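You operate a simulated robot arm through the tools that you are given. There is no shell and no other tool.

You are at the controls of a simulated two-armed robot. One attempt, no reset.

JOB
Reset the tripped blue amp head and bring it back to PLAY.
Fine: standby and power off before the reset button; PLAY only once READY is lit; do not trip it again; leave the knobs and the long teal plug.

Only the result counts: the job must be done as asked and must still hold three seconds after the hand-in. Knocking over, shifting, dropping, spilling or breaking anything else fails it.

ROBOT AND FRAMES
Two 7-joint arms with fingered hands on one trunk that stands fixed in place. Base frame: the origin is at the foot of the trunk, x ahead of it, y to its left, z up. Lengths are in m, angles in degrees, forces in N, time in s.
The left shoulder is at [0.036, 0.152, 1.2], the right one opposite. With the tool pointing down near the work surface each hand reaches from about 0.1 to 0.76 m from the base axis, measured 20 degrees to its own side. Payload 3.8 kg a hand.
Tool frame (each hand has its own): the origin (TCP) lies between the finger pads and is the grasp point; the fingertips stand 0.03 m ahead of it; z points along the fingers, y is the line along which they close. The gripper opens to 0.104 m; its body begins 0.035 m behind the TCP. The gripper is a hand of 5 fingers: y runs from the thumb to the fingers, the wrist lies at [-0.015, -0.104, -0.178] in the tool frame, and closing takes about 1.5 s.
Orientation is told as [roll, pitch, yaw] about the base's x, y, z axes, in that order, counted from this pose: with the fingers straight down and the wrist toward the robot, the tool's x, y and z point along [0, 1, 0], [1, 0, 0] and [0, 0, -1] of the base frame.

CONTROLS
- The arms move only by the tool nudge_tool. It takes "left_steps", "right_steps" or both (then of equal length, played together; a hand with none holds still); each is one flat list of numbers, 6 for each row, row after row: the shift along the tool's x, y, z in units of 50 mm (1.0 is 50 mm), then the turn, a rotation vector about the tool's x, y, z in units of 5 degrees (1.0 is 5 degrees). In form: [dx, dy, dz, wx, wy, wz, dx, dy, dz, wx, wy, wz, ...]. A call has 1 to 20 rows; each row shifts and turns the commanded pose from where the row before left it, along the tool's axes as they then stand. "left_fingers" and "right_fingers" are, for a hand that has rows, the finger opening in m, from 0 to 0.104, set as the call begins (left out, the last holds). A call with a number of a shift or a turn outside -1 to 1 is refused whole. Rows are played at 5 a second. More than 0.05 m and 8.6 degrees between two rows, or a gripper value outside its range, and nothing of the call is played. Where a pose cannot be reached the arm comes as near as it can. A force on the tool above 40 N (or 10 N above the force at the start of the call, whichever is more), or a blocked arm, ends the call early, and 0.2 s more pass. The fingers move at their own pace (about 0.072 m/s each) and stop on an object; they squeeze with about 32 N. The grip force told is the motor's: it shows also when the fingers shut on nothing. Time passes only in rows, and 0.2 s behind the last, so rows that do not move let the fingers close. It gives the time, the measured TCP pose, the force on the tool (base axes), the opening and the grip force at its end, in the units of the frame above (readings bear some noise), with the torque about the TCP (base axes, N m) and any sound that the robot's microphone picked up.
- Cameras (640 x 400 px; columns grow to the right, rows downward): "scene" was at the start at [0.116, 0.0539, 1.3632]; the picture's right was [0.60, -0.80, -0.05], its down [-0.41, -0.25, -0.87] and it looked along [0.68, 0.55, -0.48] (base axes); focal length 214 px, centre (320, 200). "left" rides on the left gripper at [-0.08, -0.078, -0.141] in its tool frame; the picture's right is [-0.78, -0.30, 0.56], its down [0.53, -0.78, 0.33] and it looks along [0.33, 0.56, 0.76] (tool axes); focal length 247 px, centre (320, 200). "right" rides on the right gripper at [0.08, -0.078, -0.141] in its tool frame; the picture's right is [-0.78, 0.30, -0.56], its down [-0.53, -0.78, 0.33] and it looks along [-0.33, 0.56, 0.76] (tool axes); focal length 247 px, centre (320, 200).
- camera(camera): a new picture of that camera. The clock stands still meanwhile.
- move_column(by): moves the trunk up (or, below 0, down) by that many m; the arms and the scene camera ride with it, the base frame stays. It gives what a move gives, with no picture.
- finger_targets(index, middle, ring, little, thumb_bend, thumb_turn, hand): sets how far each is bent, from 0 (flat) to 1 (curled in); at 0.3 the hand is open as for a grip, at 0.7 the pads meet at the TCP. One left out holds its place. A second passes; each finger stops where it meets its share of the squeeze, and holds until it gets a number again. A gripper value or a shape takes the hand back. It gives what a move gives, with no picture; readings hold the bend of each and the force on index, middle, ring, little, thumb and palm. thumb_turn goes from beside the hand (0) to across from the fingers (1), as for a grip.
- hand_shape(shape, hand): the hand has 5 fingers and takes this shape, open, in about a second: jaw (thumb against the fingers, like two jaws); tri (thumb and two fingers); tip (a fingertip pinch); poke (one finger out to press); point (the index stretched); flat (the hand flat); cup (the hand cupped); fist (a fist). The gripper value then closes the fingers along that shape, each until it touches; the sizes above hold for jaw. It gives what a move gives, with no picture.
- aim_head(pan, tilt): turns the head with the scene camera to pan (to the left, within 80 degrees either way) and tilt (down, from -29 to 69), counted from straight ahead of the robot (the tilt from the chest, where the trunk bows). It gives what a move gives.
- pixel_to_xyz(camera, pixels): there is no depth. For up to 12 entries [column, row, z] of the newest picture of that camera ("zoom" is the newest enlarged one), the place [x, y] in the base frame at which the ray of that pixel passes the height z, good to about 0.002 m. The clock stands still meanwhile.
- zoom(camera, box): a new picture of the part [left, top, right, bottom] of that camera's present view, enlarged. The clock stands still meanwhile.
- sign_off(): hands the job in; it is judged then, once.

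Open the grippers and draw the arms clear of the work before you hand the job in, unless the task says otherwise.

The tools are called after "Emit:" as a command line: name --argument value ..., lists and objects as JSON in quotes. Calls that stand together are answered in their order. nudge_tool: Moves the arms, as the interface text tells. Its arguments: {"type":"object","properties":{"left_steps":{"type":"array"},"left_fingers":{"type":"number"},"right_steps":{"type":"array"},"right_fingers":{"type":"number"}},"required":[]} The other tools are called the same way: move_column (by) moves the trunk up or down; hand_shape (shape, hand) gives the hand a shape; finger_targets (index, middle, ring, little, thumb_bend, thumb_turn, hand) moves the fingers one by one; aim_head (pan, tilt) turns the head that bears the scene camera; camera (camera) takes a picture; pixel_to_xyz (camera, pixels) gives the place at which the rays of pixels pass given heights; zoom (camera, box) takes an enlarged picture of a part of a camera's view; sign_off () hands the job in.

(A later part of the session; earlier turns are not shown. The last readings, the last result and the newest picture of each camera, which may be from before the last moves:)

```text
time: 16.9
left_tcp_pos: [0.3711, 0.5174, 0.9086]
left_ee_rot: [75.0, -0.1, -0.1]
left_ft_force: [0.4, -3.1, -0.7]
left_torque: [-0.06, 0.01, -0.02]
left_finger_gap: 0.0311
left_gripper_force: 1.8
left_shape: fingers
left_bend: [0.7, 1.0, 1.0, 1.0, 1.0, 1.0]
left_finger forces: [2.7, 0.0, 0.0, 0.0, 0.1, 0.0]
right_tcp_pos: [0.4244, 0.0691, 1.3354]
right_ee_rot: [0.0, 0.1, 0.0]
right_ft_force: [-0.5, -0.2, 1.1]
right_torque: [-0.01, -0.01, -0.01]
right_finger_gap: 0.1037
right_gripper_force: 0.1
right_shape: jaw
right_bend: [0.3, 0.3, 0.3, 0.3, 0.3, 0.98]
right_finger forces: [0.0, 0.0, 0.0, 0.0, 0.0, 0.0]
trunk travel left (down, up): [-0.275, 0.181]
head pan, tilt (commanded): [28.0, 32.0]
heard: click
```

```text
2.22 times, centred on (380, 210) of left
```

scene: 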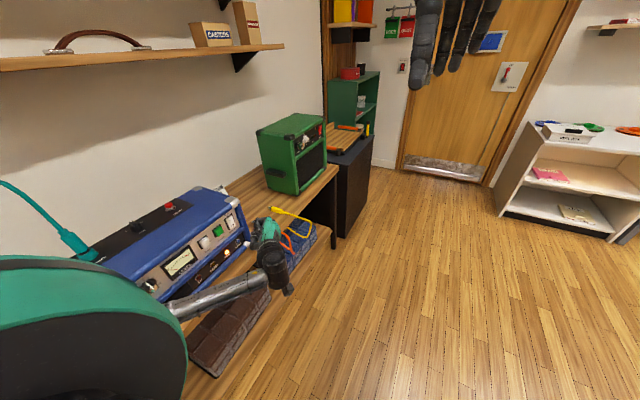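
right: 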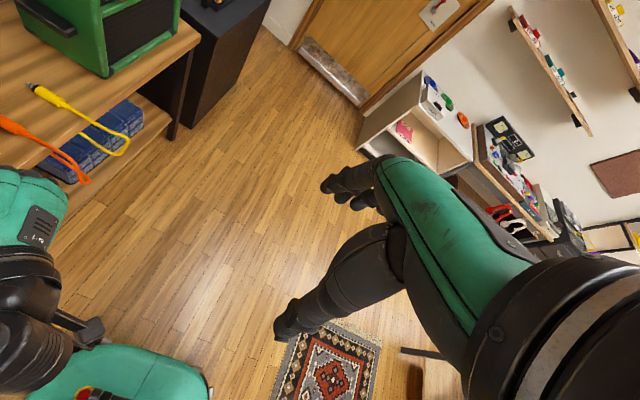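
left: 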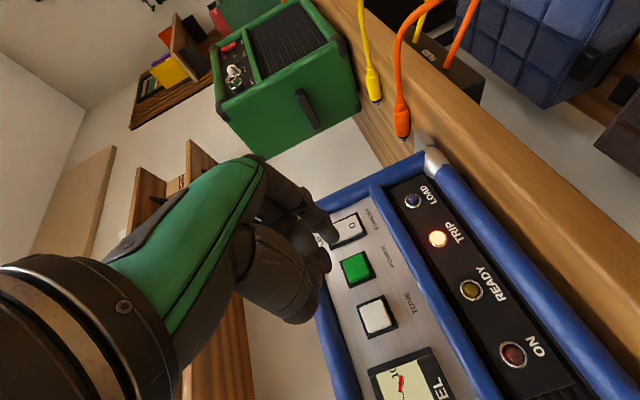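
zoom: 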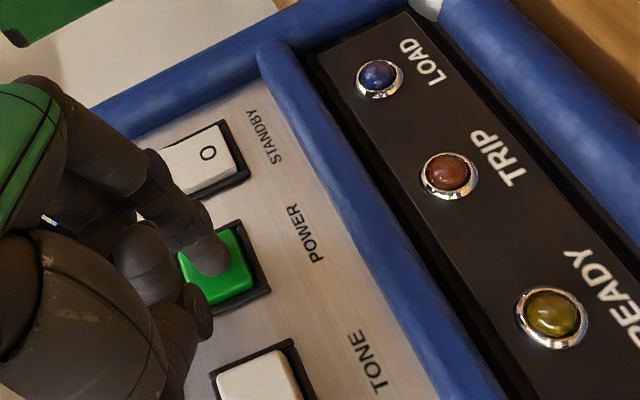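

A click was heard and the TRIP lamp at (450,172) went dark, so power is off. I back off and check the panel and rocker.

Emit:
nudge_tool --left_steps '[-0.104, 0, -0.386, 0, 0, 0, -0.104, 0, -0.386, 0, 0, 0, -0.104, 0, -0.386, 0, 0, 0, -0.104, 0, -0.386, 0, 0, 0, 0, 0, 0, 0, 0, 0]'

Emit:
zoom --camera "left" --box '[300, 140, 580, 340]'

Emit:
zoom --camera "scene" --box '[190, 195, 270, 245]'

```text
time: 18.1
left_tcp_pos: [0.3695, 0.4389, 0.9095]
left_ee_rot: [75.1, 0.0, -0.1]
left_ft_force: [-0.2, 0.4, -0.2]
left_torque: [0.01, -0.01, -0.01]
left_finger_gap: 0.0315
left_gripper_force: 0.0
left_shape: fingers
left_bend: [0.7, 1.0, 1.0, 1.0, 1.0, 1.0]
left_finger forces: [0.0, 0.0, 0.0, 0.1, 0.1, 0.1]
right_tcp_pos: [0.4258, 0.0693, 1.3359]
right_ee_rot: [-0.1, 0.0, 0.0]
right_ft_force: [-0.4, 0.2, -0.8]
right_torque: [0.0, 0.0, -0.01]
right_finger_gap: 0.1036
right_gripper_force: 0.0
right_shape: jaw
right_bend: [0.3, 0.3, 0.3, 0.3, 0.3, 0.98]
right_finger forces: [0.0, 0.1, 0.1, 0.0, 0.0, 0.1]
trunk travel left (down, up): [-0.275, 0.181]
head pan, tilt (commanded): [28.0, 32.0]
```

```text
2.00 times, centred on (440, 240) of left
```

zoom: 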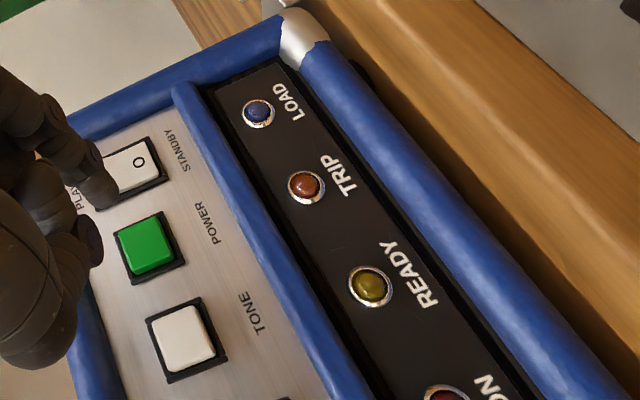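

```text
8.00 times, centred on (230, 220) of scene
```

zoom: 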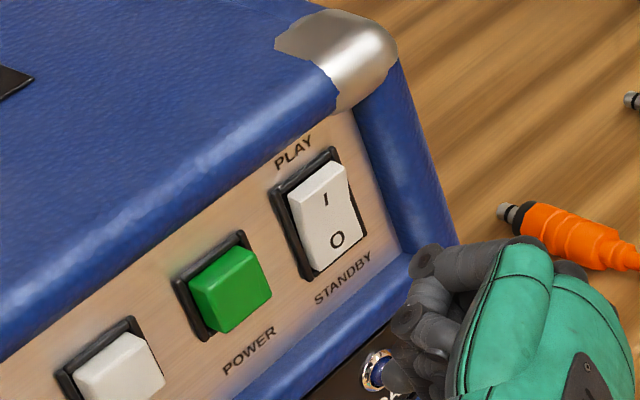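

All lamps are out. I return to the earlier viewing pose (roll 60) so I can compare the rocker directly with the first picture.

Emit:
nudge_tool --left_steps '[0.579, 0.125, -0.5925, 0, 0, 0, 0.579, 0.125, -0.5925, 0, 0, 0, 0.579, 0.125, -0.5925, 0, 0, 0, 0.579, 0.125, -0.5925, 0, 0, 0, 0, 0, 0, 0, -1, 0, 0, 0, 0, 0, -1, 0, 0, 0, 0, 0, -1, 0, 0, 0, 0, 0, 0, 0]'

Emit:
zoom --camera "left" --box '[350, 180, 600, 400]'

Emit:
zoom --camera "left" --box '[380, 215, 460, 265]'

```text
time: 19.6
left_tcp_pos: [0.3948, 0.3732, 1.0703]
left_ee_rot: [71.7, 0.4, -0.3]
left_ft_force: [0.8, 0.3, 0.3]
left_torque: [-0.01, 0.04, 0.01]
left_finger_gap: 0.0311
left_gripper_force: 0.1
left_shape: fingers
left_bend: [0.7, 1.0, 1.0, 1.0, 1.0, 1.0]
left_finger forces: [0.0, 0.0, 0.1, 0.0, 0.1, 0.0]
right_tcp_pos: [0.4256, 0.0702, 1.3363]
right_ee_rot: [0.0, 0.0, 0.0]
right_ft_force: [-0.5, 0.4, 0.0]
right_torque: [0.03, 0.0, -0.03]
right_finger_gap: 0.1035
right_gripper_force: 0.0
right_shape: jaw
right_bend: [0.3, 0.3, 0.3, 0.3, 0.3, 0.98]
right_finger forces: [0.1, 0.0, 0.0, 0.0, 0.1, 0.0]
trunk travel left (down, up): [-0.275, 0.181]
head pan, tilt (commanded): [28.0, 32.0]
stopped in row 7 (left hand): the arm was blocked; the commanded pose is now the measured one
```

```text
1.82 times, centred on (475, 290) of left
```

zoom: 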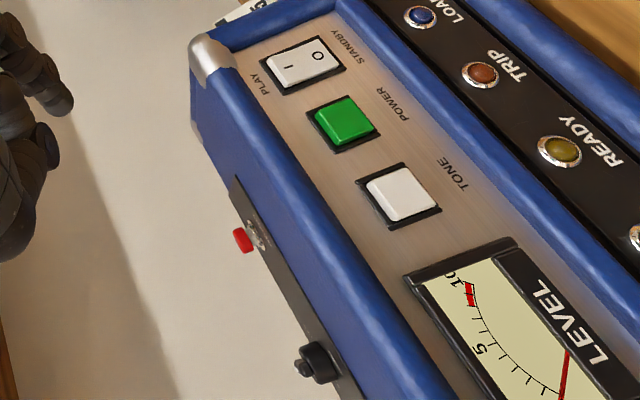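

```text
8.00 times, centred on (420, 240) of left
```

zoom: 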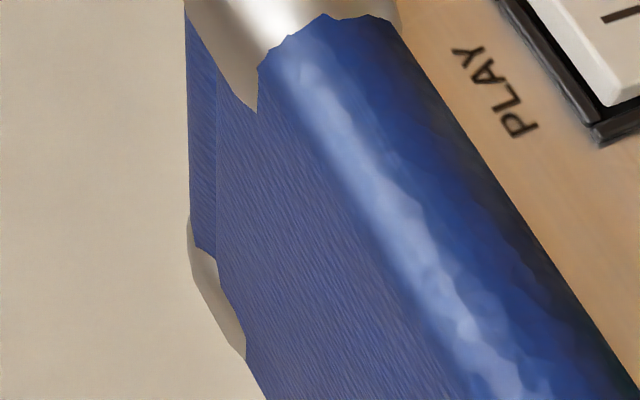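

The arm reported being blocked at roll 71.7 with no force; I check the scene view for any contact, and zoom on the rocker.

Emit:
camera --camera "scene"

Emit:
zoom --camera "left" --box '[430, 195, 510, 255]'

Emit:
camera --camera "right"

```text
taken
```

scene: 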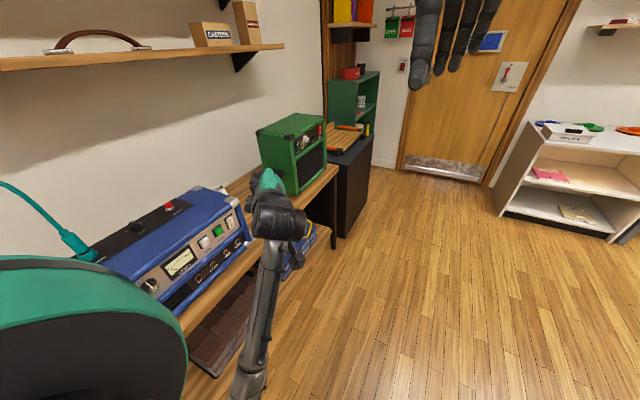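

```text
6.67 times, centred on (470, 225) of left
```

zoom: 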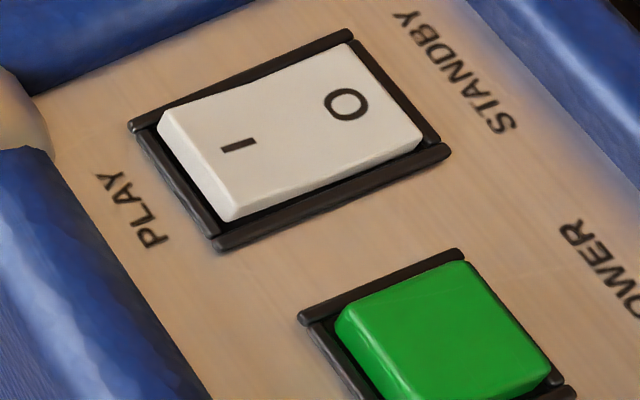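

```text
taken
```

right: 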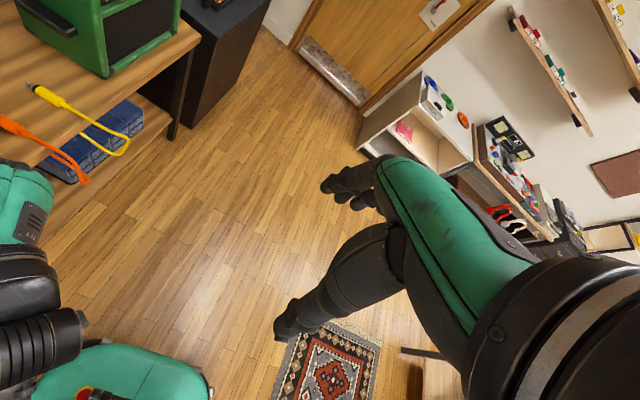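

The rocker is clearly at STANDBY (I end raised at (200,170), O end sunk). The elbow has swung low and inward, likely a joint limit; nothing is touched. I raise the hand and move it out toward +y to free the elbow.

Emit:
nudge_tool --left_steps '[0.648, -0.15, 0.05, 0, 0, 0, 0.648, -0.15, 0.05, 0, 0, 0, 0.648, -0.15, 0.05, 0, 0, 0, 0.648, -0.15, 0.05, 0, 0, 0, 0, 0, 0, 0, 0, 0]'

Emit:
camera --camera "scene"

```text
time: 20.9
left_tcp_pos: [0.3819, 0.4259, 1.1894]
left_ee_rot: [71.8, 0.5, -0.4]
left_ft_force: [-0.5, -0.9, -0.1]
left_torque: [-0.01, 0.01, 0.0]
left_finger_gap: 0.0312
left_gripper_force: 0.0
left_shape: fingers
left_bend: [0.7, 1.0, 1.0, 1.0, 1.0, 1.0]
left_finger forces: [0.1, 0.0, 0.0, 0.0, 0.0, 0.0]
left hand out of reach, approached as far as the arm can: row 2, 3
right_tcp_pos: [0.4241, 0.0704, 1.3366]
right_ee_rot: [-0.1, 0.1, 0.0]
right_ft_force: [0.2, 0.2, 0.8]
right_torque: [0.03, -0.05, 0.01]
right_finger_gap: 0.1037
right_gripper_force: 0.2
right_shape: jaw
right_bend: [0.3, 0.3, 0.3, 0.3, 0.3, 0.98]
right_finger forces: [0.0, 0.1, 0.1, 0.0, 0.1, 0.0]
trunk travel left (down, up): [-0.275, 0.181]
head pan, tilt (commanded): [28.0, 32.0]
```

```text
taken
```

scene: 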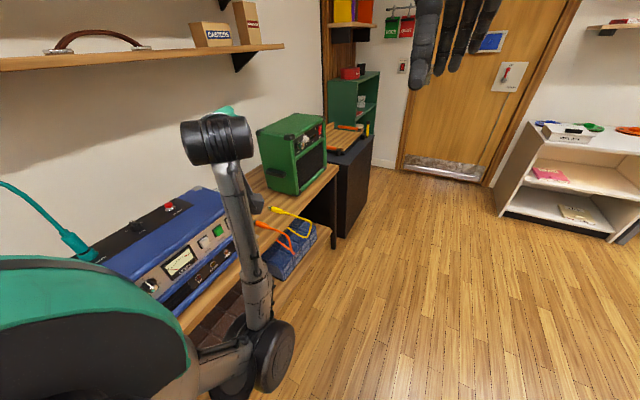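

The elbow now hangs below, clear of bench and amp. I try rolling the hand back down in 5° steps here.

Emit:
nudge_tool --left_steps '[0, 0, 0, 0, -1, 0, 0, 0, 0, 0, -1, 0, 0, 0, 0, 0, -1, 0, 0, 0, 0, 0, -1, 0, 0, 0, 0, 0, -1, 0, 0, 0, 0, 0, -1, 0]'

Emit:
camera --camera "scene"

```text
time: 22.2
left_tcp_pos: [0.3806, 0.4248, 1.1895]
left_ee_rot: [41.7, 0.5, -0.3]
left_ft_force: [0.1, 0.0, 0.1]
left_torque: [-0.01, 0.01, 0.04]
left_finger_gap: 0.0313
left_gripper_force: 0.2
left_shape: fingers
left_bend: [0.7, 1.0, 1.0, 1.0, 1.0, 1.0]
left_finger forces: [0.0, 0.0, 0.1, 0.0, 0.1, 0.0]
right_tcp_pos: [0.4255, 0.0688, 1.3343]
right_ee_rot: [0.0, 0.0, 0.0]
right_ft_force: [-0.2, 0.2, -0.1]
right_torque: [-0.02, 0.0, 0.02]
right_finger_gap: 0.1039
right_gripper_force: 0.1
right_shape: jaw
right_bend: [0.3, 0.3, 0.3, 0.3, 0.3, 0.98]
right_finger forces: [0.1, 0.0, 0.1, 0.0, 0.0, 0.1]
trunk travel left (down, up): [-0.275, 0.181]
head pan, tilt (commanded): [28.0, 32.0]
```

```text
taken
```

scene: 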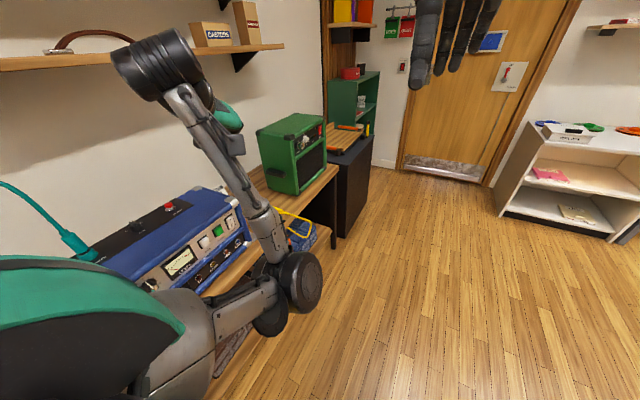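

That works. I roll 20° more (to ~22°) and move most of the way toward a hover point above the red RESET button.

Emit:
nudge_tool --left_steps '[0, 0, 0, 0, -1, 0, 0, 0, 0, 0, -1, 0, 0, 0, 0, 0, -1, 0, 0, 0, 0, 0, -1, 0, 0.62, -0.138, 0.713, 0, 0, 0, 0.62, -0.138, 0.713, 0, 0, 0, 0.62, -0.138, 0.713, 0, 0, 0, 0.62, -0.138, 0.713, 0, 0, 0, 0, 0, 0, 0, 0, 0]'

Emit:
camera --camera "scene"

Emit:
camera --camera "left"

```text
time: 24.2
left_tcp_pos: [0.353, 0.5934, 1.1062]
left_ee_rot: [21.8, 0.6, -0.3]
left_ft_force: [0.4, 0.3, -0.2]
left_torque: [-0.01, -0.06, -0.03]
left_finger_gap: 0.031
left_gripper_force: 0.0
left_shape: fingers
left_bend: [0.7, 1.0, 1.0, 1.0, 1.0, 1.0]
left_finger forces: [0.0, 0.0, 0.0, 0.0, 0.0, 0.0]
right_tcp_pos: [0.4241, 0.0687, 1.3353]
right_ee_rot: [0.1, 0.1, 0.0]
right_ft_force: [0.6, -0.5, 0.2]
right_torque: [-0.03, 0.01, 0.0]
right_finger_gap: 0.1035
right_gripper_force: 0.0
right_shape: jaw
right_bend: [0.3, 0.3, 0.3, 0.3, 0.3, 0.98]
right_finger forces: [0.1, 0.1, 0.0, 0.1, 0.0, 0.1]
trunk travel left (down, up): [-0.275, 0.181]
head pan, tilt (commanded): [28.0, 32.0]
```

```text
taken
```

scene: 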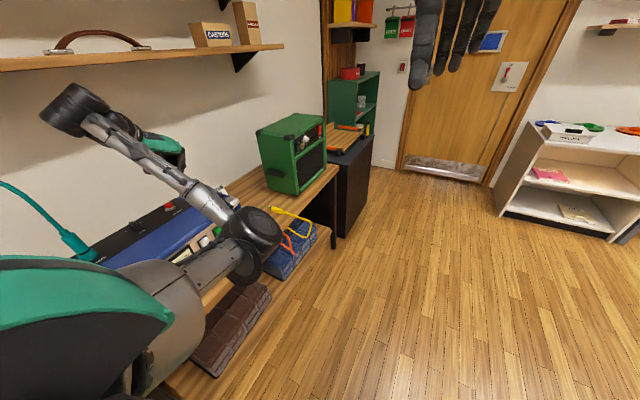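

```text
taken
```

left: 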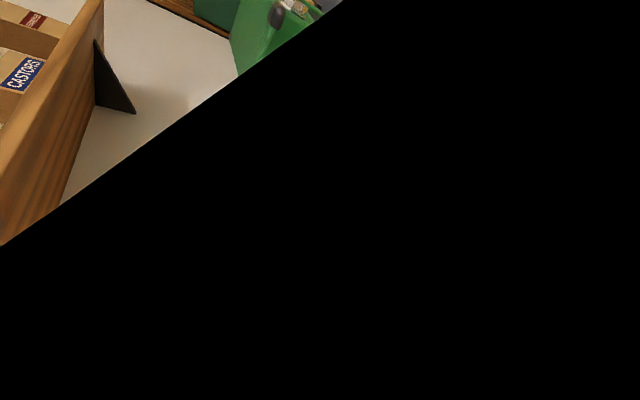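

The left camera is blinded by its own forearm in this elbow posture, but the hand is clear of everything. I zoom the scene view on the hand and RESET button to plan the last approach.

Emit:
zoom --camera "scene" --box '[60, 90, 280, 260]'

```text
2.35 times, centred on (170, 175) of scene
```

zoom: 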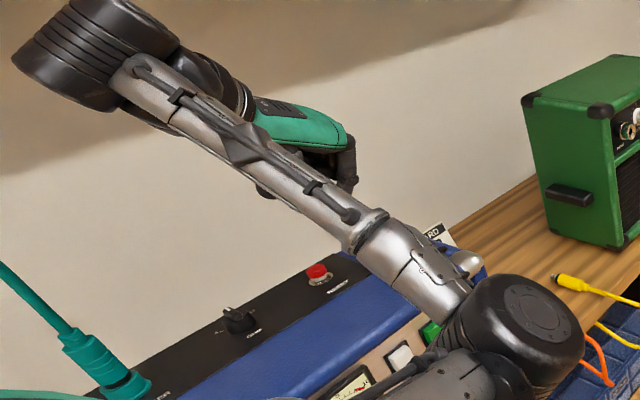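

I yaw the hand by +30° about the vertical (wrist toward −y) to open up the wrist and free the camera.

Emit:
nudge_tool --left_steps '[0, 0, 0, 0.37, 0, -0.929, 0, 0, 0, 0.37, 0, -0.929, 0, 0, 0, 0.37, 0, -0.929, 0, 0, 0, 0.37, 0, -0.929, 0, 0, 0, 0.37, 0, -0.929, 0, 0, 0, 0.37, 0, -0.929, 0, 0, 0, 0, 0, 0]'

Emit:
camera --camera "scene"

Emit:
camera --camera "left"

```text
time: 25.9
left_tcp_pos: [0.3529, 0.5923, 1.1055]
left_ee_rot: [22.1, 0.4, 29.7]
left_ft_force: [0.4, 0.0, 0.0]
left_torque: [-0.03, 0.0, 0.03]
left_finger_gap: 0.0315
left_gripper_force: 0.1
left_shape: fingers
left_bend: [0.7, 1.0, 1.0, 1.0, 1.0, 1.0]
left_finger forces: [0.0, 0.0, 0.0, 0.0, 0.0, 0.1]
right_tcp_pos: [0.4258, 0.0695, 1.3354]
right_ee_rot: [0.0, 0.0, 0.0]
right_ft_force: [0.3, 0.3, -0.7]
right_torque: [0.0, 0.04, 0.0]
right_finger_gap: 0.1036
right_gripper_force: 0.0
right_shape: jaw
right_bend: [0.3, 0.3, 0.3, 0.3, 0.3, 0.98]
right_finger forces: [0.1, 0.0, 0.0, 0.1, 0.1, 0.0]
trunk travel left (down, up): [-0.275, 0.181]
head pan, tilt (commanded): [28.0, 32.0]
```

```text
taken
```

scene: 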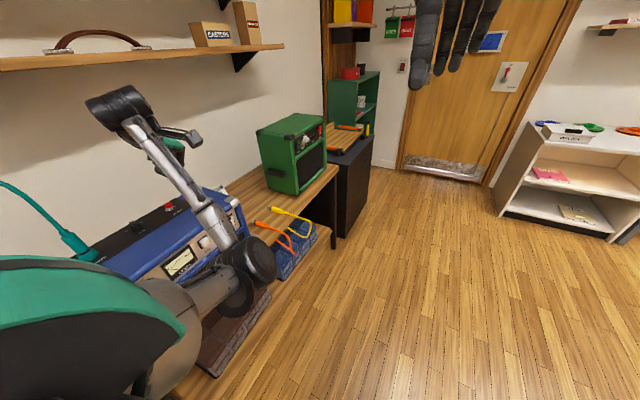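

```text
taken
```

left: 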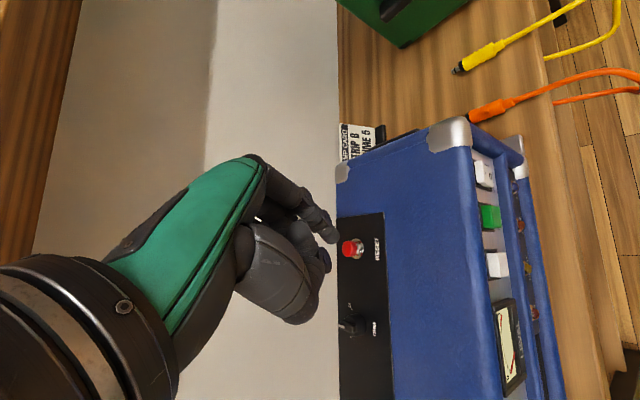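

The left camera is free again and shows a small card behind the amp at (360,140). I zoom in to read it and to look at the RESET button.

Emit:
zoom --camera "left" --box '[325, 110, 405, 170]'

Emit:
zoom --camera "left" --box '[280, 180, 440, 280]'

```text
6.67 times, centred on (365, 140) of left
```

zoom: 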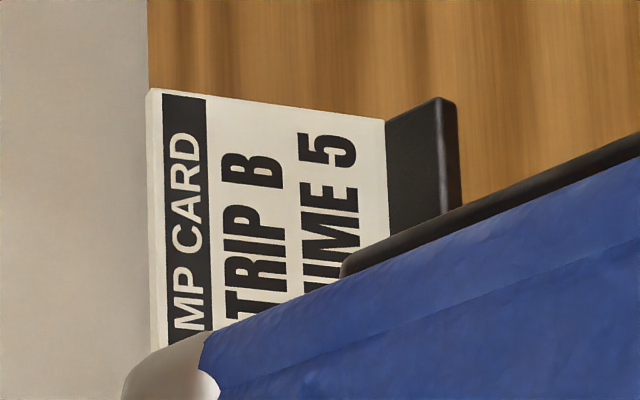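

```text
4.00 times, centred on (360, 230) of left
```

zoom: 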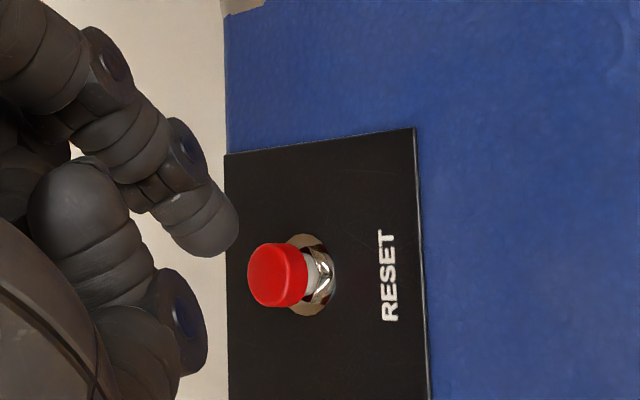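

The card reads "AMP CARD / TRIP B… / ..IME 5…" with the rest hidden by the amp. I locate it so I can view it from a better angle before pressing RESET.

Emit:
pixel_to_xyz --camera "left" --pixels '[[339.5, 123.5, 0.9], [339.5, 123.5, 1.0], [374.5, 128.5, 0.9], [374.5, 128.5, 1.0], [346, 250, 0.95], [346, 250, 1.0], [352.5, 248, 0.95], [352.5, 248, 1.0]]'

Emit:
pixel_to_xyz --camera "scene" --pixels '[[221, 184.5, 0.9], [221, 184.5, 1.0], [169.1, 204.5, 0.95], [169.1, 204.5, 1.0]]'

```text
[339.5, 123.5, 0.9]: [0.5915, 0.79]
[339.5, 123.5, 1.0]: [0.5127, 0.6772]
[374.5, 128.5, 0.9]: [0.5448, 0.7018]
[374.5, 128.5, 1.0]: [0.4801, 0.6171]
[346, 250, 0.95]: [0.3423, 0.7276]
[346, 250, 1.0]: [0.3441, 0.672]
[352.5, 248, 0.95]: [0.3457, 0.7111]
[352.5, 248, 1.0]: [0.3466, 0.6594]
```

```text
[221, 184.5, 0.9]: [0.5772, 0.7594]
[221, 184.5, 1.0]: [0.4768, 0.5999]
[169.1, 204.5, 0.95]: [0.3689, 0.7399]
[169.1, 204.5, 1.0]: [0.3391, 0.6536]
```

The card stands on the bench near (0.64, 0.86, 0.83), to the right of and behind the amp. I lift the hand and shift it toward +x so the wrist camera can see past the amp's right end.

Emit:
nudge_tool --left_steps '[-0.375, 0.345, -0.6875, 0, 0, 0, -0.375, 0.345, -0.6875, 0, 0, 0, -0.375, 0.345, -0.6875, 0, 0, 0, -0.375, 0.345, -0.6875, 0, 0, 0, 0, 0, 0, 0, 0, 0]'

Emit:
camera --camera "left"

Emit:
camera --camera "scene"

```text
time: 27.1
left_tcp_pos: [0.4718, 0.5208, 1.2035]
left_ee_rot: [21.9, 0.4, 29.7]
left_ft_force: [0.2, 0.3, 0.1]
left_torque: [0.01, -0.01, 0.02]
left_finger_gap: 0.0312
left_gripper_force: 0.0
left_shape: fingers
left_bend: [0.7, 1.0, 1.0, 1.0, 1.0, 1.0]
left_finger forces: [0.1, 0.0, 0.1, 0.0, 0.1, 0.1]
right_tcp_pos: [0.4249, 0.0699, 1.3365]
right_ee_rot: [0.0, 0.0, 0.0]
right_ft_force: [0.2, -0.1, 0.2]
right_torque: [-0.03, -0.01, -0.04]
right_finger_gap: 0.1036
right_gripper_force: 0.2
right_shape: jaw
right_bend: [0.3, 0.3, 0.3, 0.3, 0.3, 0.98]
right_finger forces: [0.0, 0.0, 0.1, 0.0, 0.1, 0.0]
trunk travel left (down, up): [-0.275, 0.181]
head pan, tilt (commanded): [28.0, 32.0]
```

```text
taken
```

left: 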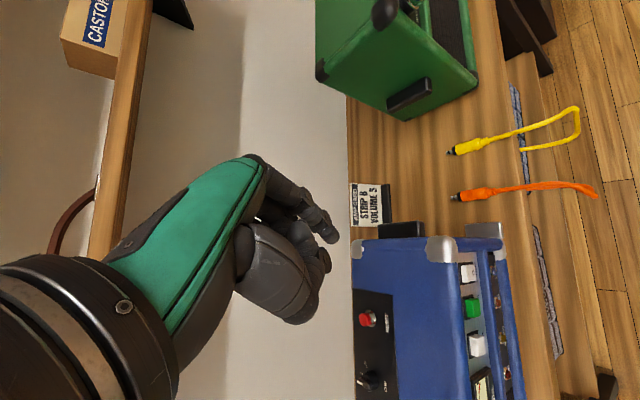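

```text
taken
```

scene: 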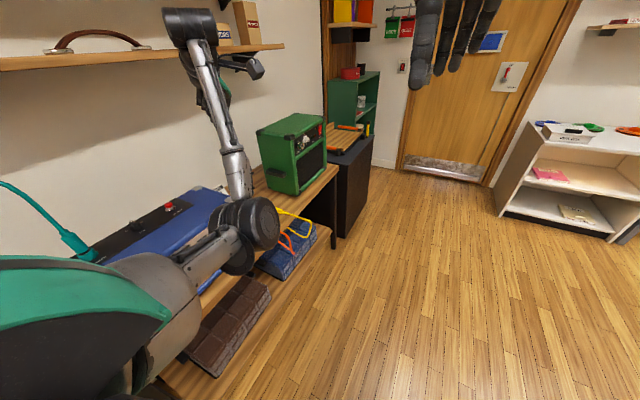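

Now the card is visible at (370,205). I zoom in to read it.

Emit:
zoom --camera "left" --box '[340, 175, 430, 240]'

Emit:
zoom --camera "left" --box '[340, 220, 520, 400]'

```text
6.15 times, centred on (385, 208) of left
```

zoom: 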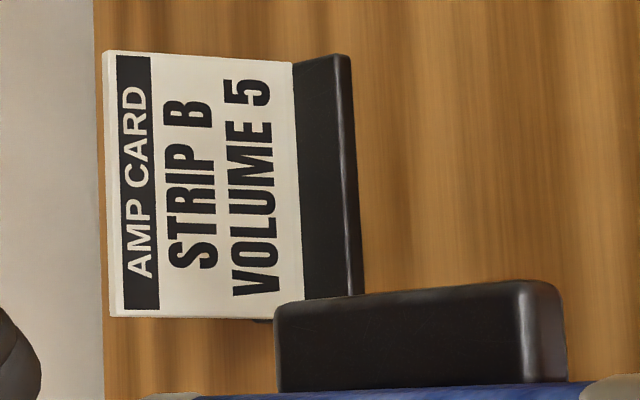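

```text
2.22 times, centred on (430, 310) of left
```

zoom: 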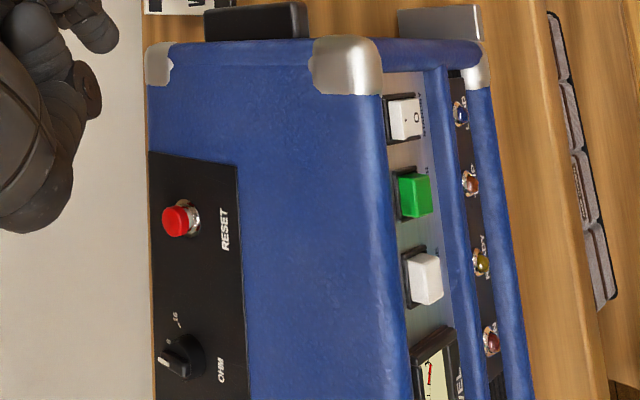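

The card only says "STRIP B / VOLUME 5", nothing to act on here. I re-measure the RESET cap from this viewpoint.

Emit:
zoom --camera "left" --box '[340, 300, 400, 340]'

Emit:
zoom --camera "scene" --box '[140, 185, 200, 225]'

```text
10.00 times, centred on (370, 320) of left
```

zoom: 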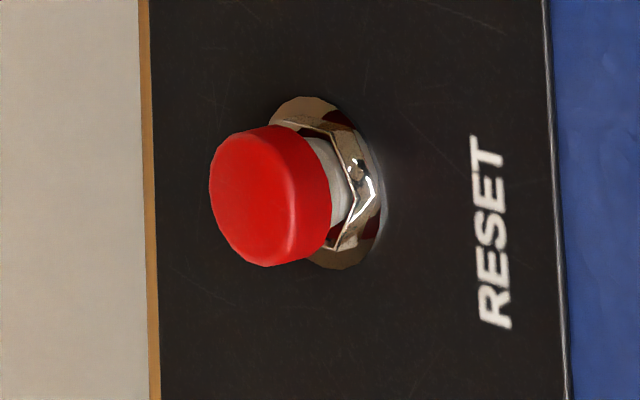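

```text
10.00 times, centred on (170, 205) of scene
```

zoom: 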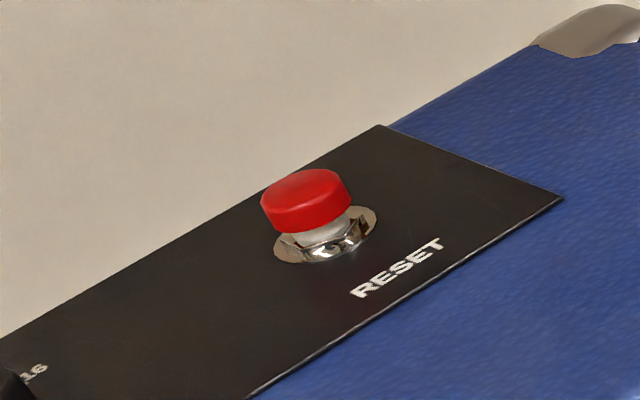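

Emit:
pixel_to_xyz --camera "left" --pixels '[[363, 319.7, 0.95], [363, 319.7, 1.0], [370.5, 318.2, 0.95], [370.5, 318.2, 1.0]]'

Emit:
pixel_to_xyz --camera "scene" --pixels '[[168.3, 203.8, 0.95], [168.3, 203.8, 1.0], [170.5, 208.8, 0.95], [170.5, 208.8, 1.0]]'

```text
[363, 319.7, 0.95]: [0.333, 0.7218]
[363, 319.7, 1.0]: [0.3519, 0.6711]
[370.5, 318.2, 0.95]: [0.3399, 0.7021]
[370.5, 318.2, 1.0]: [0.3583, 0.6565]
```

```text
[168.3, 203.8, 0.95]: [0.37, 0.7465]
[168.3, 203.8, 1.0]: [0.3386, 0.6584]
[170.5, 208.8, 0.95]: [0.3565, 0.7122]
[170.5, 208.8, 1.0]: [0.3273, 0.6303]
```

RESET cap top is at (0.347, 0.687, 0.985). I move the fingertip to a hover about 4 cm above it.

Emit:
nudge_tool --left_steps '[0.608, -0.12, 0.666, 0, 0, 0, 0.608, -0.12, 0.666, 0, 0, 0, 0.608, -0.12, 0.666, 0, 0, 0, 0.608, -0.12, 0.666, 0, 0, 0, 0.608, -0.12, 0.666, 0, 0, 0, -0.185, 0, 0.465, 0, 0, 0, -0.185, 0, 0.465, 0, 0, 0, 0, 0, 0, 0, 0, 0]'

Emit:
camera --camera "left"

Emit:
camera --camera "scene"

```text
time: 28.9
left_tcp_pos: [0.3441, 0.6843, 1.0555]
left_ee_rot: [22.0, 0.4, 29.7]
left_ft_force: [-1.2, 0.0, -0.1]
left_torque: [0.0, -0.01, -0.02]
left_finger_gap: 0.0313
left_gripper_force: 0.0
left_shape: fingers
left_bend: [0.7, 1.0, 1.0, 1.0, 1.0, 1.0]
left_finger forces: [0.1, 0.1, 0.1, 0.1, 0.1, 0.0]
right_tcp_pos: [0.4252, 0.0707, 1.3365]
right_ee_rot: [0.0, 0.1, 0.1]
right_ft_force: [-0.2, -0.1, -0.1]
right_torque: [-0.01, 0.0, -0.04]
right_finger_gap: 0.1036
right_gripper_force: 0.0
right_shape: jaw
right_bend: [0.3, 0.3, 0.3, 0.3, 0.3, 0.98]
right_finger forces: [0.0, 0.1, 0.0, 0.0, 0.0, 0.0]
trunk travel left (down, up): [-0.275, 0.181]
head pan, tilt (commanded): [28.0, 32.0]
```

```text
taken
```

left: 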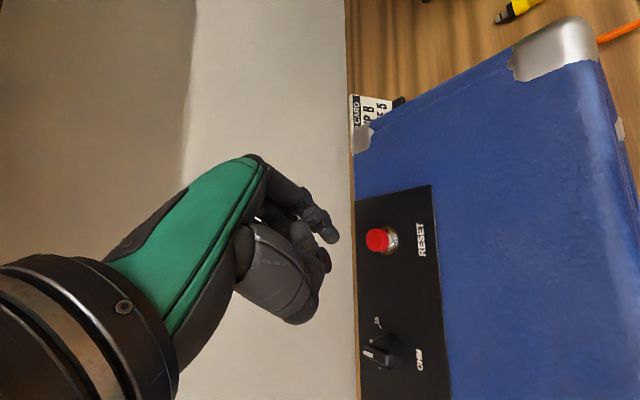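

```text
taken
```

scene: 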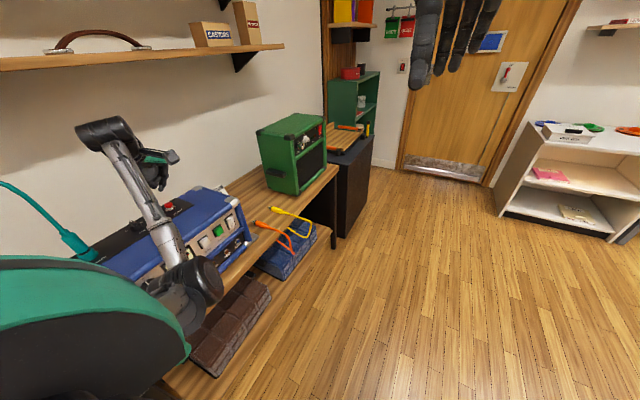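

The fingertip hovers near the cap; I zoom both cameras to check its alignment.

Emit:
zoom --camera "left" --box '[300, 190, 420, 270]'

Emit:
zoom --camera "scene" --box '[110, 150, 210, 230]'

```text
5.00 times, centred on (360, 230) of left
```

zoom: 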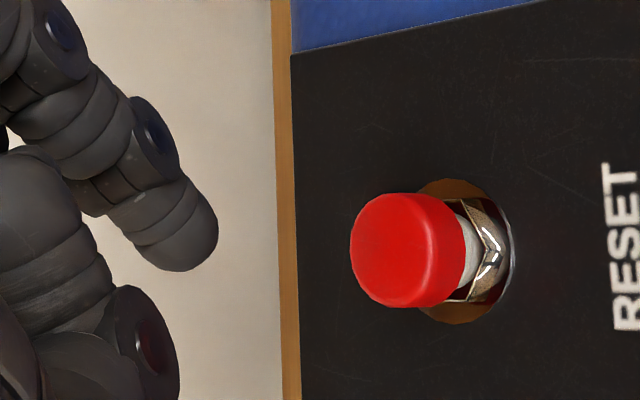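

```text
5.00 times, centred on (160, 190) of scene
```

zoom: 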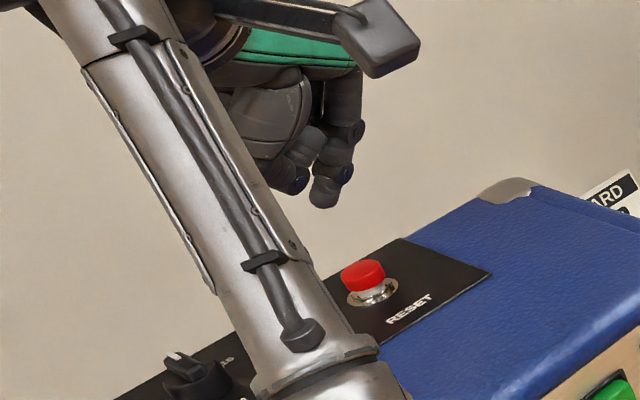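

Emit:
pixel_to_xyz --camera "left" --pixels '[[335, 242, 1.02], [335, 242, 1.03], [335, 242, 1.04]]'

Emit:
pixel_to_xyz --camera "scene" --pixels '[[160.6, 191.4, 1.02], [160.6, 191.4, 1.03], [160.6, 191.4, 1.04], [168.4, 203.6, 0.985], [168.4, 203.6, 0.995]]'

```text
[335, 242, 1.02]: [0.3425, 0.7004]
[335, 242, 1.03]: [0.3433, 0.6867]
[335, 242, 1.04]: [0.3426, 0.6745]
```

```text
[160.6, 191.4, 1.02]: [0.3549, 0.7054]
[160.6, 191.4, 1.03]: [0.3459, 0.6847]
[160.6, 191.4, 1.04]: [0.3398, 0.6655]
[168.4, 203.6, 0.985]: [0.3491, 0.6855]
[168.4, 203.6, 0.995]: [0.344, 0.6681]
```

The tip is at ≈(0.344, 0.687, 1.029), directly above the cap (0.348, 0.686, 0.985). I descend 35 mm with a 3 mm shift in +x.

Emit:
nudge_tool --left_steps '[-0.0957, 0.0173, 0.213, 0, 0, 0, -0.0957, 0.0173, 0.213, 0, 0, 0, -0.0957, 0.0173, 0.213, 0, 0, 0, 0, 0, 0, 0, 0, 0]'

Emit:
zoom --camera "left" --box '[300, 190, 420, 270]'

Emit:
zoom --camera "scene" --box '[110, 150, 210, 230]'

```text
time: 29.9
left_tcp_pos: [0.3478, 0.6838, 1.0196]
left_ee_rot: [22.0, 0.4, 29.8]
left_ft_force: [-1.0, 0.3, 0.9]
left_torque: [0.0, 0.02, -0.02]
left_finger_gap: 0.0316
left_gripper_force: 0.2
left_shape: fingers
left_bend: [0.7, 1.0, 1.0, 1.0, 1.0, 1.0]
left_finger forces: [0.1, 0.1, 0.1, 0.0, 0.1, 0.1]
right_tcp_pos: [0.4262, 0.0706, 1.3362]
right_ee_rot: [-0.1, 0.1, 0.0]
right_ft_force: [-0.1, -0.1, 0.1]
right_torque: [0.0, -0.02, -0.02]
right_finger_gap: 0.1034
right_gripper_force: 0.1
right_shape: jaw
right_bend: [0.3, 0.3, 0.3, 0.3, 0.3, 0.98]
right_finger forces: [0.0, 0.1, 0.0, 0.0, 0.0, 0.0]
trunk travel left (down, up): [-0.275, 0.181]
head pan, tilt (commanded): [28.0, 32.0]
```

```text
5.00 times, centred on (360, 230) of left
```

zoom: 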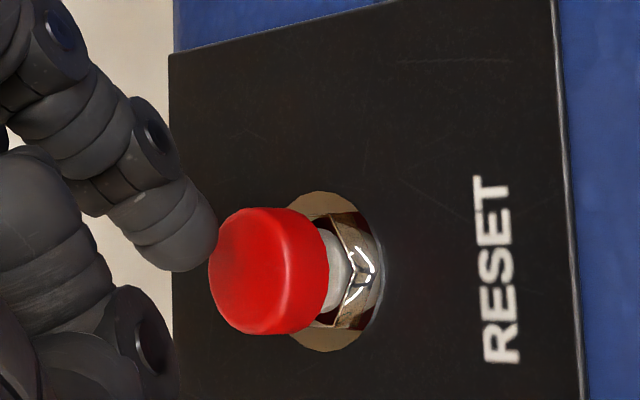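

```text
5.00 times, centred on (160, 190) of scene
```

zoom: 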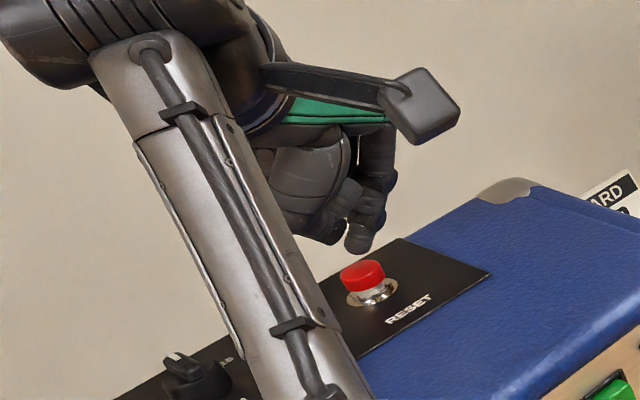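

Emit:
pixel_to_xyz --camera "left" --pixels '[[344, 244.4, 0.985], [337, 238, 0.99], [337, 238, 0.995]]'

Emit:
pixel_to_xyz --camera "scene" --pixels '[[168.6, 203.2, 0.985], [167.4, 200.2, 0.99], [167.4, 200.2, 0.995]]'

```text
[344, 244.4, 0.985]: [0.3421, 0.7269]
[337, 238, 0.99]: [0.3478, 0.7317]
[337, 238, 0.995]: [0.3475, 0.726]
```

```text
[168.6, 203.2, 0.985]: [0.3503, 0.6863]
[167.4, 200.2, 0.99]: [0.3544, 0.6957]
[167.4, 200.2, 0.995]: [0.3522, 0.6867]
```

The ray used the older full picture; I take a fresh left picture and query again.

Emit:
camera --camera "left"

Emit:
pixel_to_xyz --camera "left" --pixels '[[344, 244.4, 0.985], [344, 244.4, 0.98], [337, 238, 0.99], [337, 238, 0.995], [337, 238, 1.0]]'

```text
taken
```

left: 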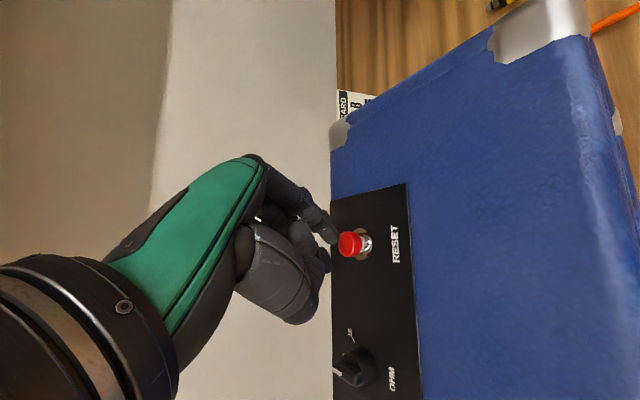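

```text
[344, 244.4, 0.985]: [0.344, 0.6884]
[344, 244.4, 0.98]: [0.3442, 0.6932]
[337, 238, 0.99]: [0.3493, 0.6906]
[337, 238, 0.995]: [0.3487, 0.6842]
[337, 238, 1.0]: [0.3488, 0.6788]
```

The tip is ~3.5 mm too far in +x relative to the cap with a ~9 mm gap. I shift −3.5 mm in x and descend in 2 mm steps.

Emit:
nudge_tool --left_steps '[0.033, -0.061, 0.013, 0, 0, 0, -0.0148, 0, 0.0372, 0, 0, 0, -0.0148, 0, 0.0372, 0, 0, 0, -0.0148, 0, 0.0372, 0, 0, 0, -0.0148, 0, 0.0372, 0, 0, 0]'

Emit:
zoom --camera "left" --box '[300, 190, 420, 270]'

```text
time: 31.1
left_tcp_pos: [0.3469, 0.6837, 1.0131]
left_ee_rot: [22.0, 0.4, 29.6]
left_ft_force: [-0.5, 0.4, 1.4]
left_torque: [-0.02, -0.03, -0.02]
left_finger_gap: 0.0308
left_gripper_force: 0.4
left_shape: fingers
left_bend: [0.7, 1.0, 1.0, 1.0, 1.0, 1.0]
left_finger forces: [1.1, 0.0, 0.0, 0.1, 0.0, 0.1]
right_tcp_pos: [0.4244, 0.07, 1.3352]
right_ee_rot: [-0.1, 0.0, 0.0]
right_ft_force: [-0.3, -0.7, 0.2]
right_torque: [-0.01, -0.02, 0.04]
right_finger_gap: 0.1036
right_gripper_force: 0.1
right_shape: jaw
right_bend: [0.3, 0.3, 0.3, 0.3, 0.3, 0.98]
right_finger forces: [0.0, 0.0, 0.1, 0.1, 0.0, 0.0]
trunk travel left (down, up): [-0.275, 0.181]
head pan, tilt (commanded): [28.0, 32.0]
```

```text
5.00 times, centred on (360, 230) of left
```

zoom: 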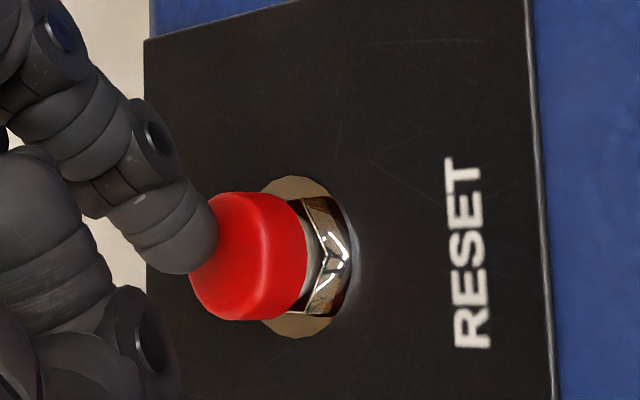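

Contact at 1.1 N on the cap's top. I press further in 2 mm steps until it clicks.

Emit:
nudge_tool --left_steps '[-0.0148, -0.02, 0.0372, 0, 0, 0, -0.0148, 0, 0.0372, 0, 0, 0]'

Emit:
zoom --camera "left" --box '[300, 190, 420, 270]'

```text
time: 31.6
left_tcp_pos: [0.3438, 0.6844, 1.0093]
left_ee_rot: [22.0, 0.3, 29.7]
left_ft_force: [0.1, 0.7, 2.1]
left_torque: [0.01, -0.04, 0.02]
left_finger_gap: 0.0311
left_gripper_force: 1.1
left_shape: fingers
left_bend: [0.7, 1.0, 1.0, 1.0, 1.0, 1.0]
left_finger forces: [1.9, 0.0, 0.0, 0.0, 0.0, 0.0]
right_tcp_pos: [0.4238, 0.0697, 1.3354]
right_ee_rot: [0.0, 0.1, 0.0]
right_ft_force: [-0.3, 0.5, 0.5]
right_torque: [0.0, -0.02, 0.01]
right_finger_gap: 0.1033
right_gripper_force: 0.2
right_shape: jaw
right_bend: [0.3, 0.3, 0.3, 0.3, 0.3, 0.98]
right_finger forces: [0.0, 0.0, 0.1, 0.0, 0.0, 0.1]
trunk travel left (down, up): [-0.275, 0.181]
head pan, tilt (commanded): [28.0, 32.0]
```

```text
5.00 times, centred on (360, 230) of left
```

zoom: 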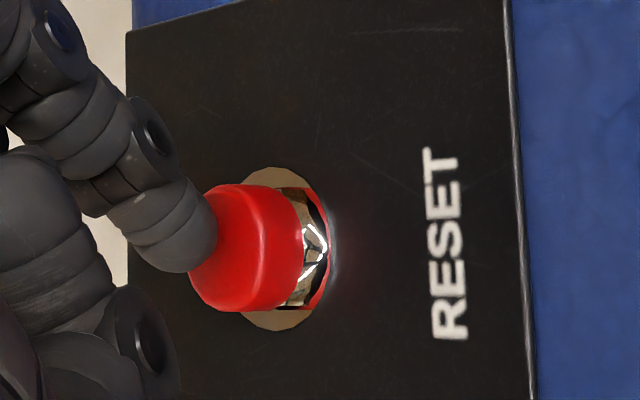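

The cap is sinking (1.9 N) but no click yet; I press 3 mm further.

Emit:
nudge_tool --left_steps '[-0.0111, 0, 0.0279, 0, 0, 0, -0.0111, 0, 0.0279, 0, 0, 0, 0, 0, 0, 0, 0, 0]'

Emit:
zoom --camera "left" --box '[300, 190, 420, 270]'

```text
time: 32.5
left_tcp_pos: [0.3442, 0.6823, 1.0079]
left_ee_rot: [22.0, 0.3, 29.8]
left_ft_force: [1.6, 2.1, 5.4]
left_torque: [0.05, -0.1, 0.0]
left_finger_gap: 0.031
left_gripper_force: 3.2
left_shape: fingers
left_bend: [0.7, 1.0, 1.0, 1.0, 1.0, 1.0]
left_finger forces: [5.8, 0.0, 0.0, 0.0, 0.0, 0.1]
right_tcp_pos: [0.4256, 0.0694, 1.3355]
right_ee_rot: [-0.1, 0.1, 0.0]
right_ft_force: [0.4, -0.6, -1.1]
right_torque: [0.0, -0.03, 0.01]
right_finger_gap: 0.1035
right_gripper_force: 0.1
right_shape: jaw
right_bend: [0.3, 0.3, 0.3, 0.3, 0.3, 0.98]
right_finger forces: [0.0, 0.0, 0.0, 0.1, 0.0, 0.0]
trunk travel left (down, up): [-0.275, 0.181]
head pan, tilt (commanded): [28.0, 32.0]
```

```text
5.00 times, centred on (360, 230) of left
```

zoom: 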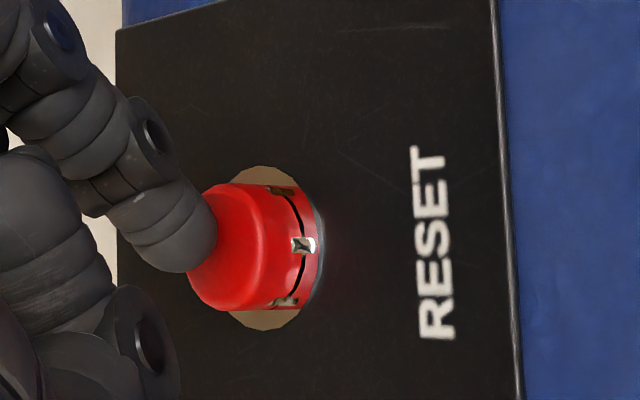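

The force has risen to 5.8 N, near the end of travel. I press 1.5 mm more and hold for a second.

Emit:
nudge_tool --left_steps '[-0.0111, 0, 0.0279, 0, 0, 0, 0, 0, 0, 0, 0, 0, 0, 0, 0, 0, 0, 0, 0, 0, 0, 0, 0, 0, 0, 0, 0, 0, 0, 0]'

Emit:
zoom --camera "left" --box '[300, 190, 420, 270]'

Emit:
zoom --camera "scene" --box '[110, 150, 270, 270]'

```text
time: 33.6
left_tcp_pos: [0.3442, 0.6824, 1.0067]
left_ee_rot: [22.2, 0.2, 29.7]
left_ft_force: [2.8, 3.4, 14.8]
left_torque: [0.23, -0.18, 0.0]
left_finger_gap: 0.0313
left_gripper_force: 7.3
left_shape: fingers
left_bend: [0.7, 1.0, 1.0, 1.0, 1.0, 1.0]
left_finger forces: [15.0, 0.0, 0.0, 0.0, 0.0, 0.1]
right_tcp_pos: [0.4231, 0.0682, 1.3363]
right_ee_rot: [0.1, 0.0, 0.1]
right_ft_force: [-0.2, -0.7, 0.0]
right_torque: [0.02, 0.02, -0.01]
right_finger_gap: 0.1038
right_gripper_force: 0.1
right_shape: jaw
right_bend: [0.3, 0.3, 0.3, 0.3, 0.3, 0.98]
right_finger forces: [0.0, 0.0, 0.0, 0.0, 0.1, 0.0]
trunk travel left (down, up): [-0.275, 0.181]
head pan, tilt (commanded): [28.0, 32.0]
```

```text
5.00 times, centred on (360, 230) of left
```

zoom: 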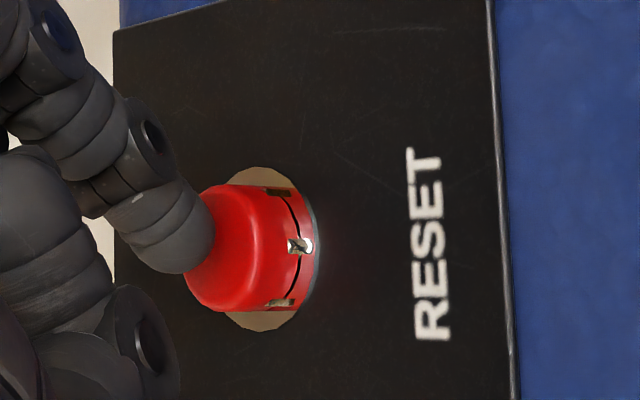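

```text
3.33 times, centred on (190, 210) of scene
```

zoom: 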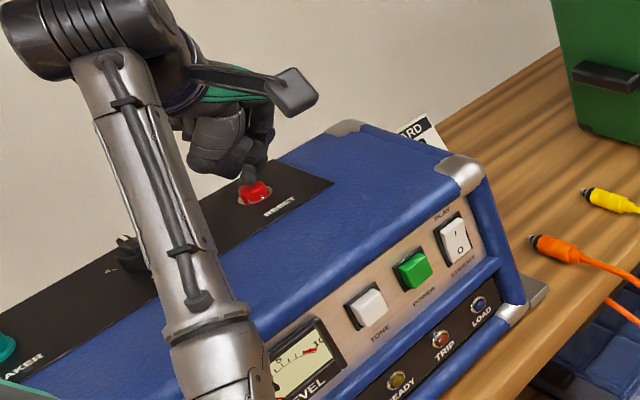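

RESET is fully bottomed at 15 N with STANDBY and power off. I release straight up 70 mm and look.

Emit:
nudge_tool --left_steps '[0.173, 0, -0.433, 0, 0, 0, 0.173, 0, -0.433, 0, 0, 0, 0.173, 0, -0.433, 0, 0, 0, 0, 0, 0, 0, 0, 0]'

Emit:
camera --camera "left"

Emit:
zoom --camera "scene" --box '[110, 150, 270, 270]'

```text
time: 34.6
left_tcp_pos: [0.3456, 0.6825, 1.0747]
left_ee_rot: [21.9, 0.4, 29.7]
left_ft_force: [0.1, -0.1, -0.8]
left_torque: [0.02, 0.01, 0.0]
left_finger_gap: 0.0314
left_gripper_force: 0.1
left_shape: fingers
left_bend: [0.7, 1.0, 1.0, 1.0, 1.0, 1.0]
left_finger forces: [0.0, 0.1, 0.1, 0.0, 0.1, 0.0]
right_tcp_pos: [0.4253, 0.071, 1.3335]
right_ee_rot: [0.1, 0.1, 0.0]
right_ft_force: [0.0, -0.5, 0.3]
right_torque: [0.01, 0.0, -0.01]
right_finger_gap: 0.1036
right_gripper_force: 0.1
right_shape: jaw
right_bend: [0.3, 0.3, 0.3, 0.3, 0.3, 0.98]
right_finger forces: [0.0, 0.1, 0.0, 0.0, 0.1, 0.1]
trunk travel left (down, up): [-0.275, 0.181]
head pan, tilt (commanded): [28.0, 32.0]
```

```text
taken
```

left: 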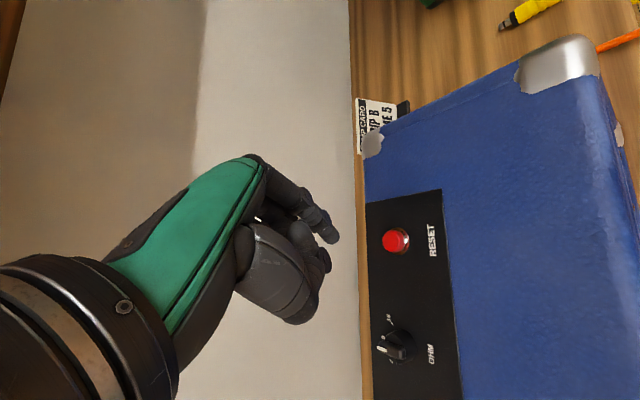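

```text
3.33 times, centred on (190, 210) of scene
```

zoom: 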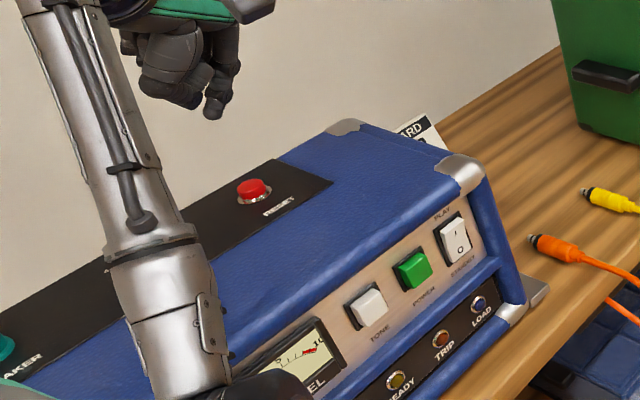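

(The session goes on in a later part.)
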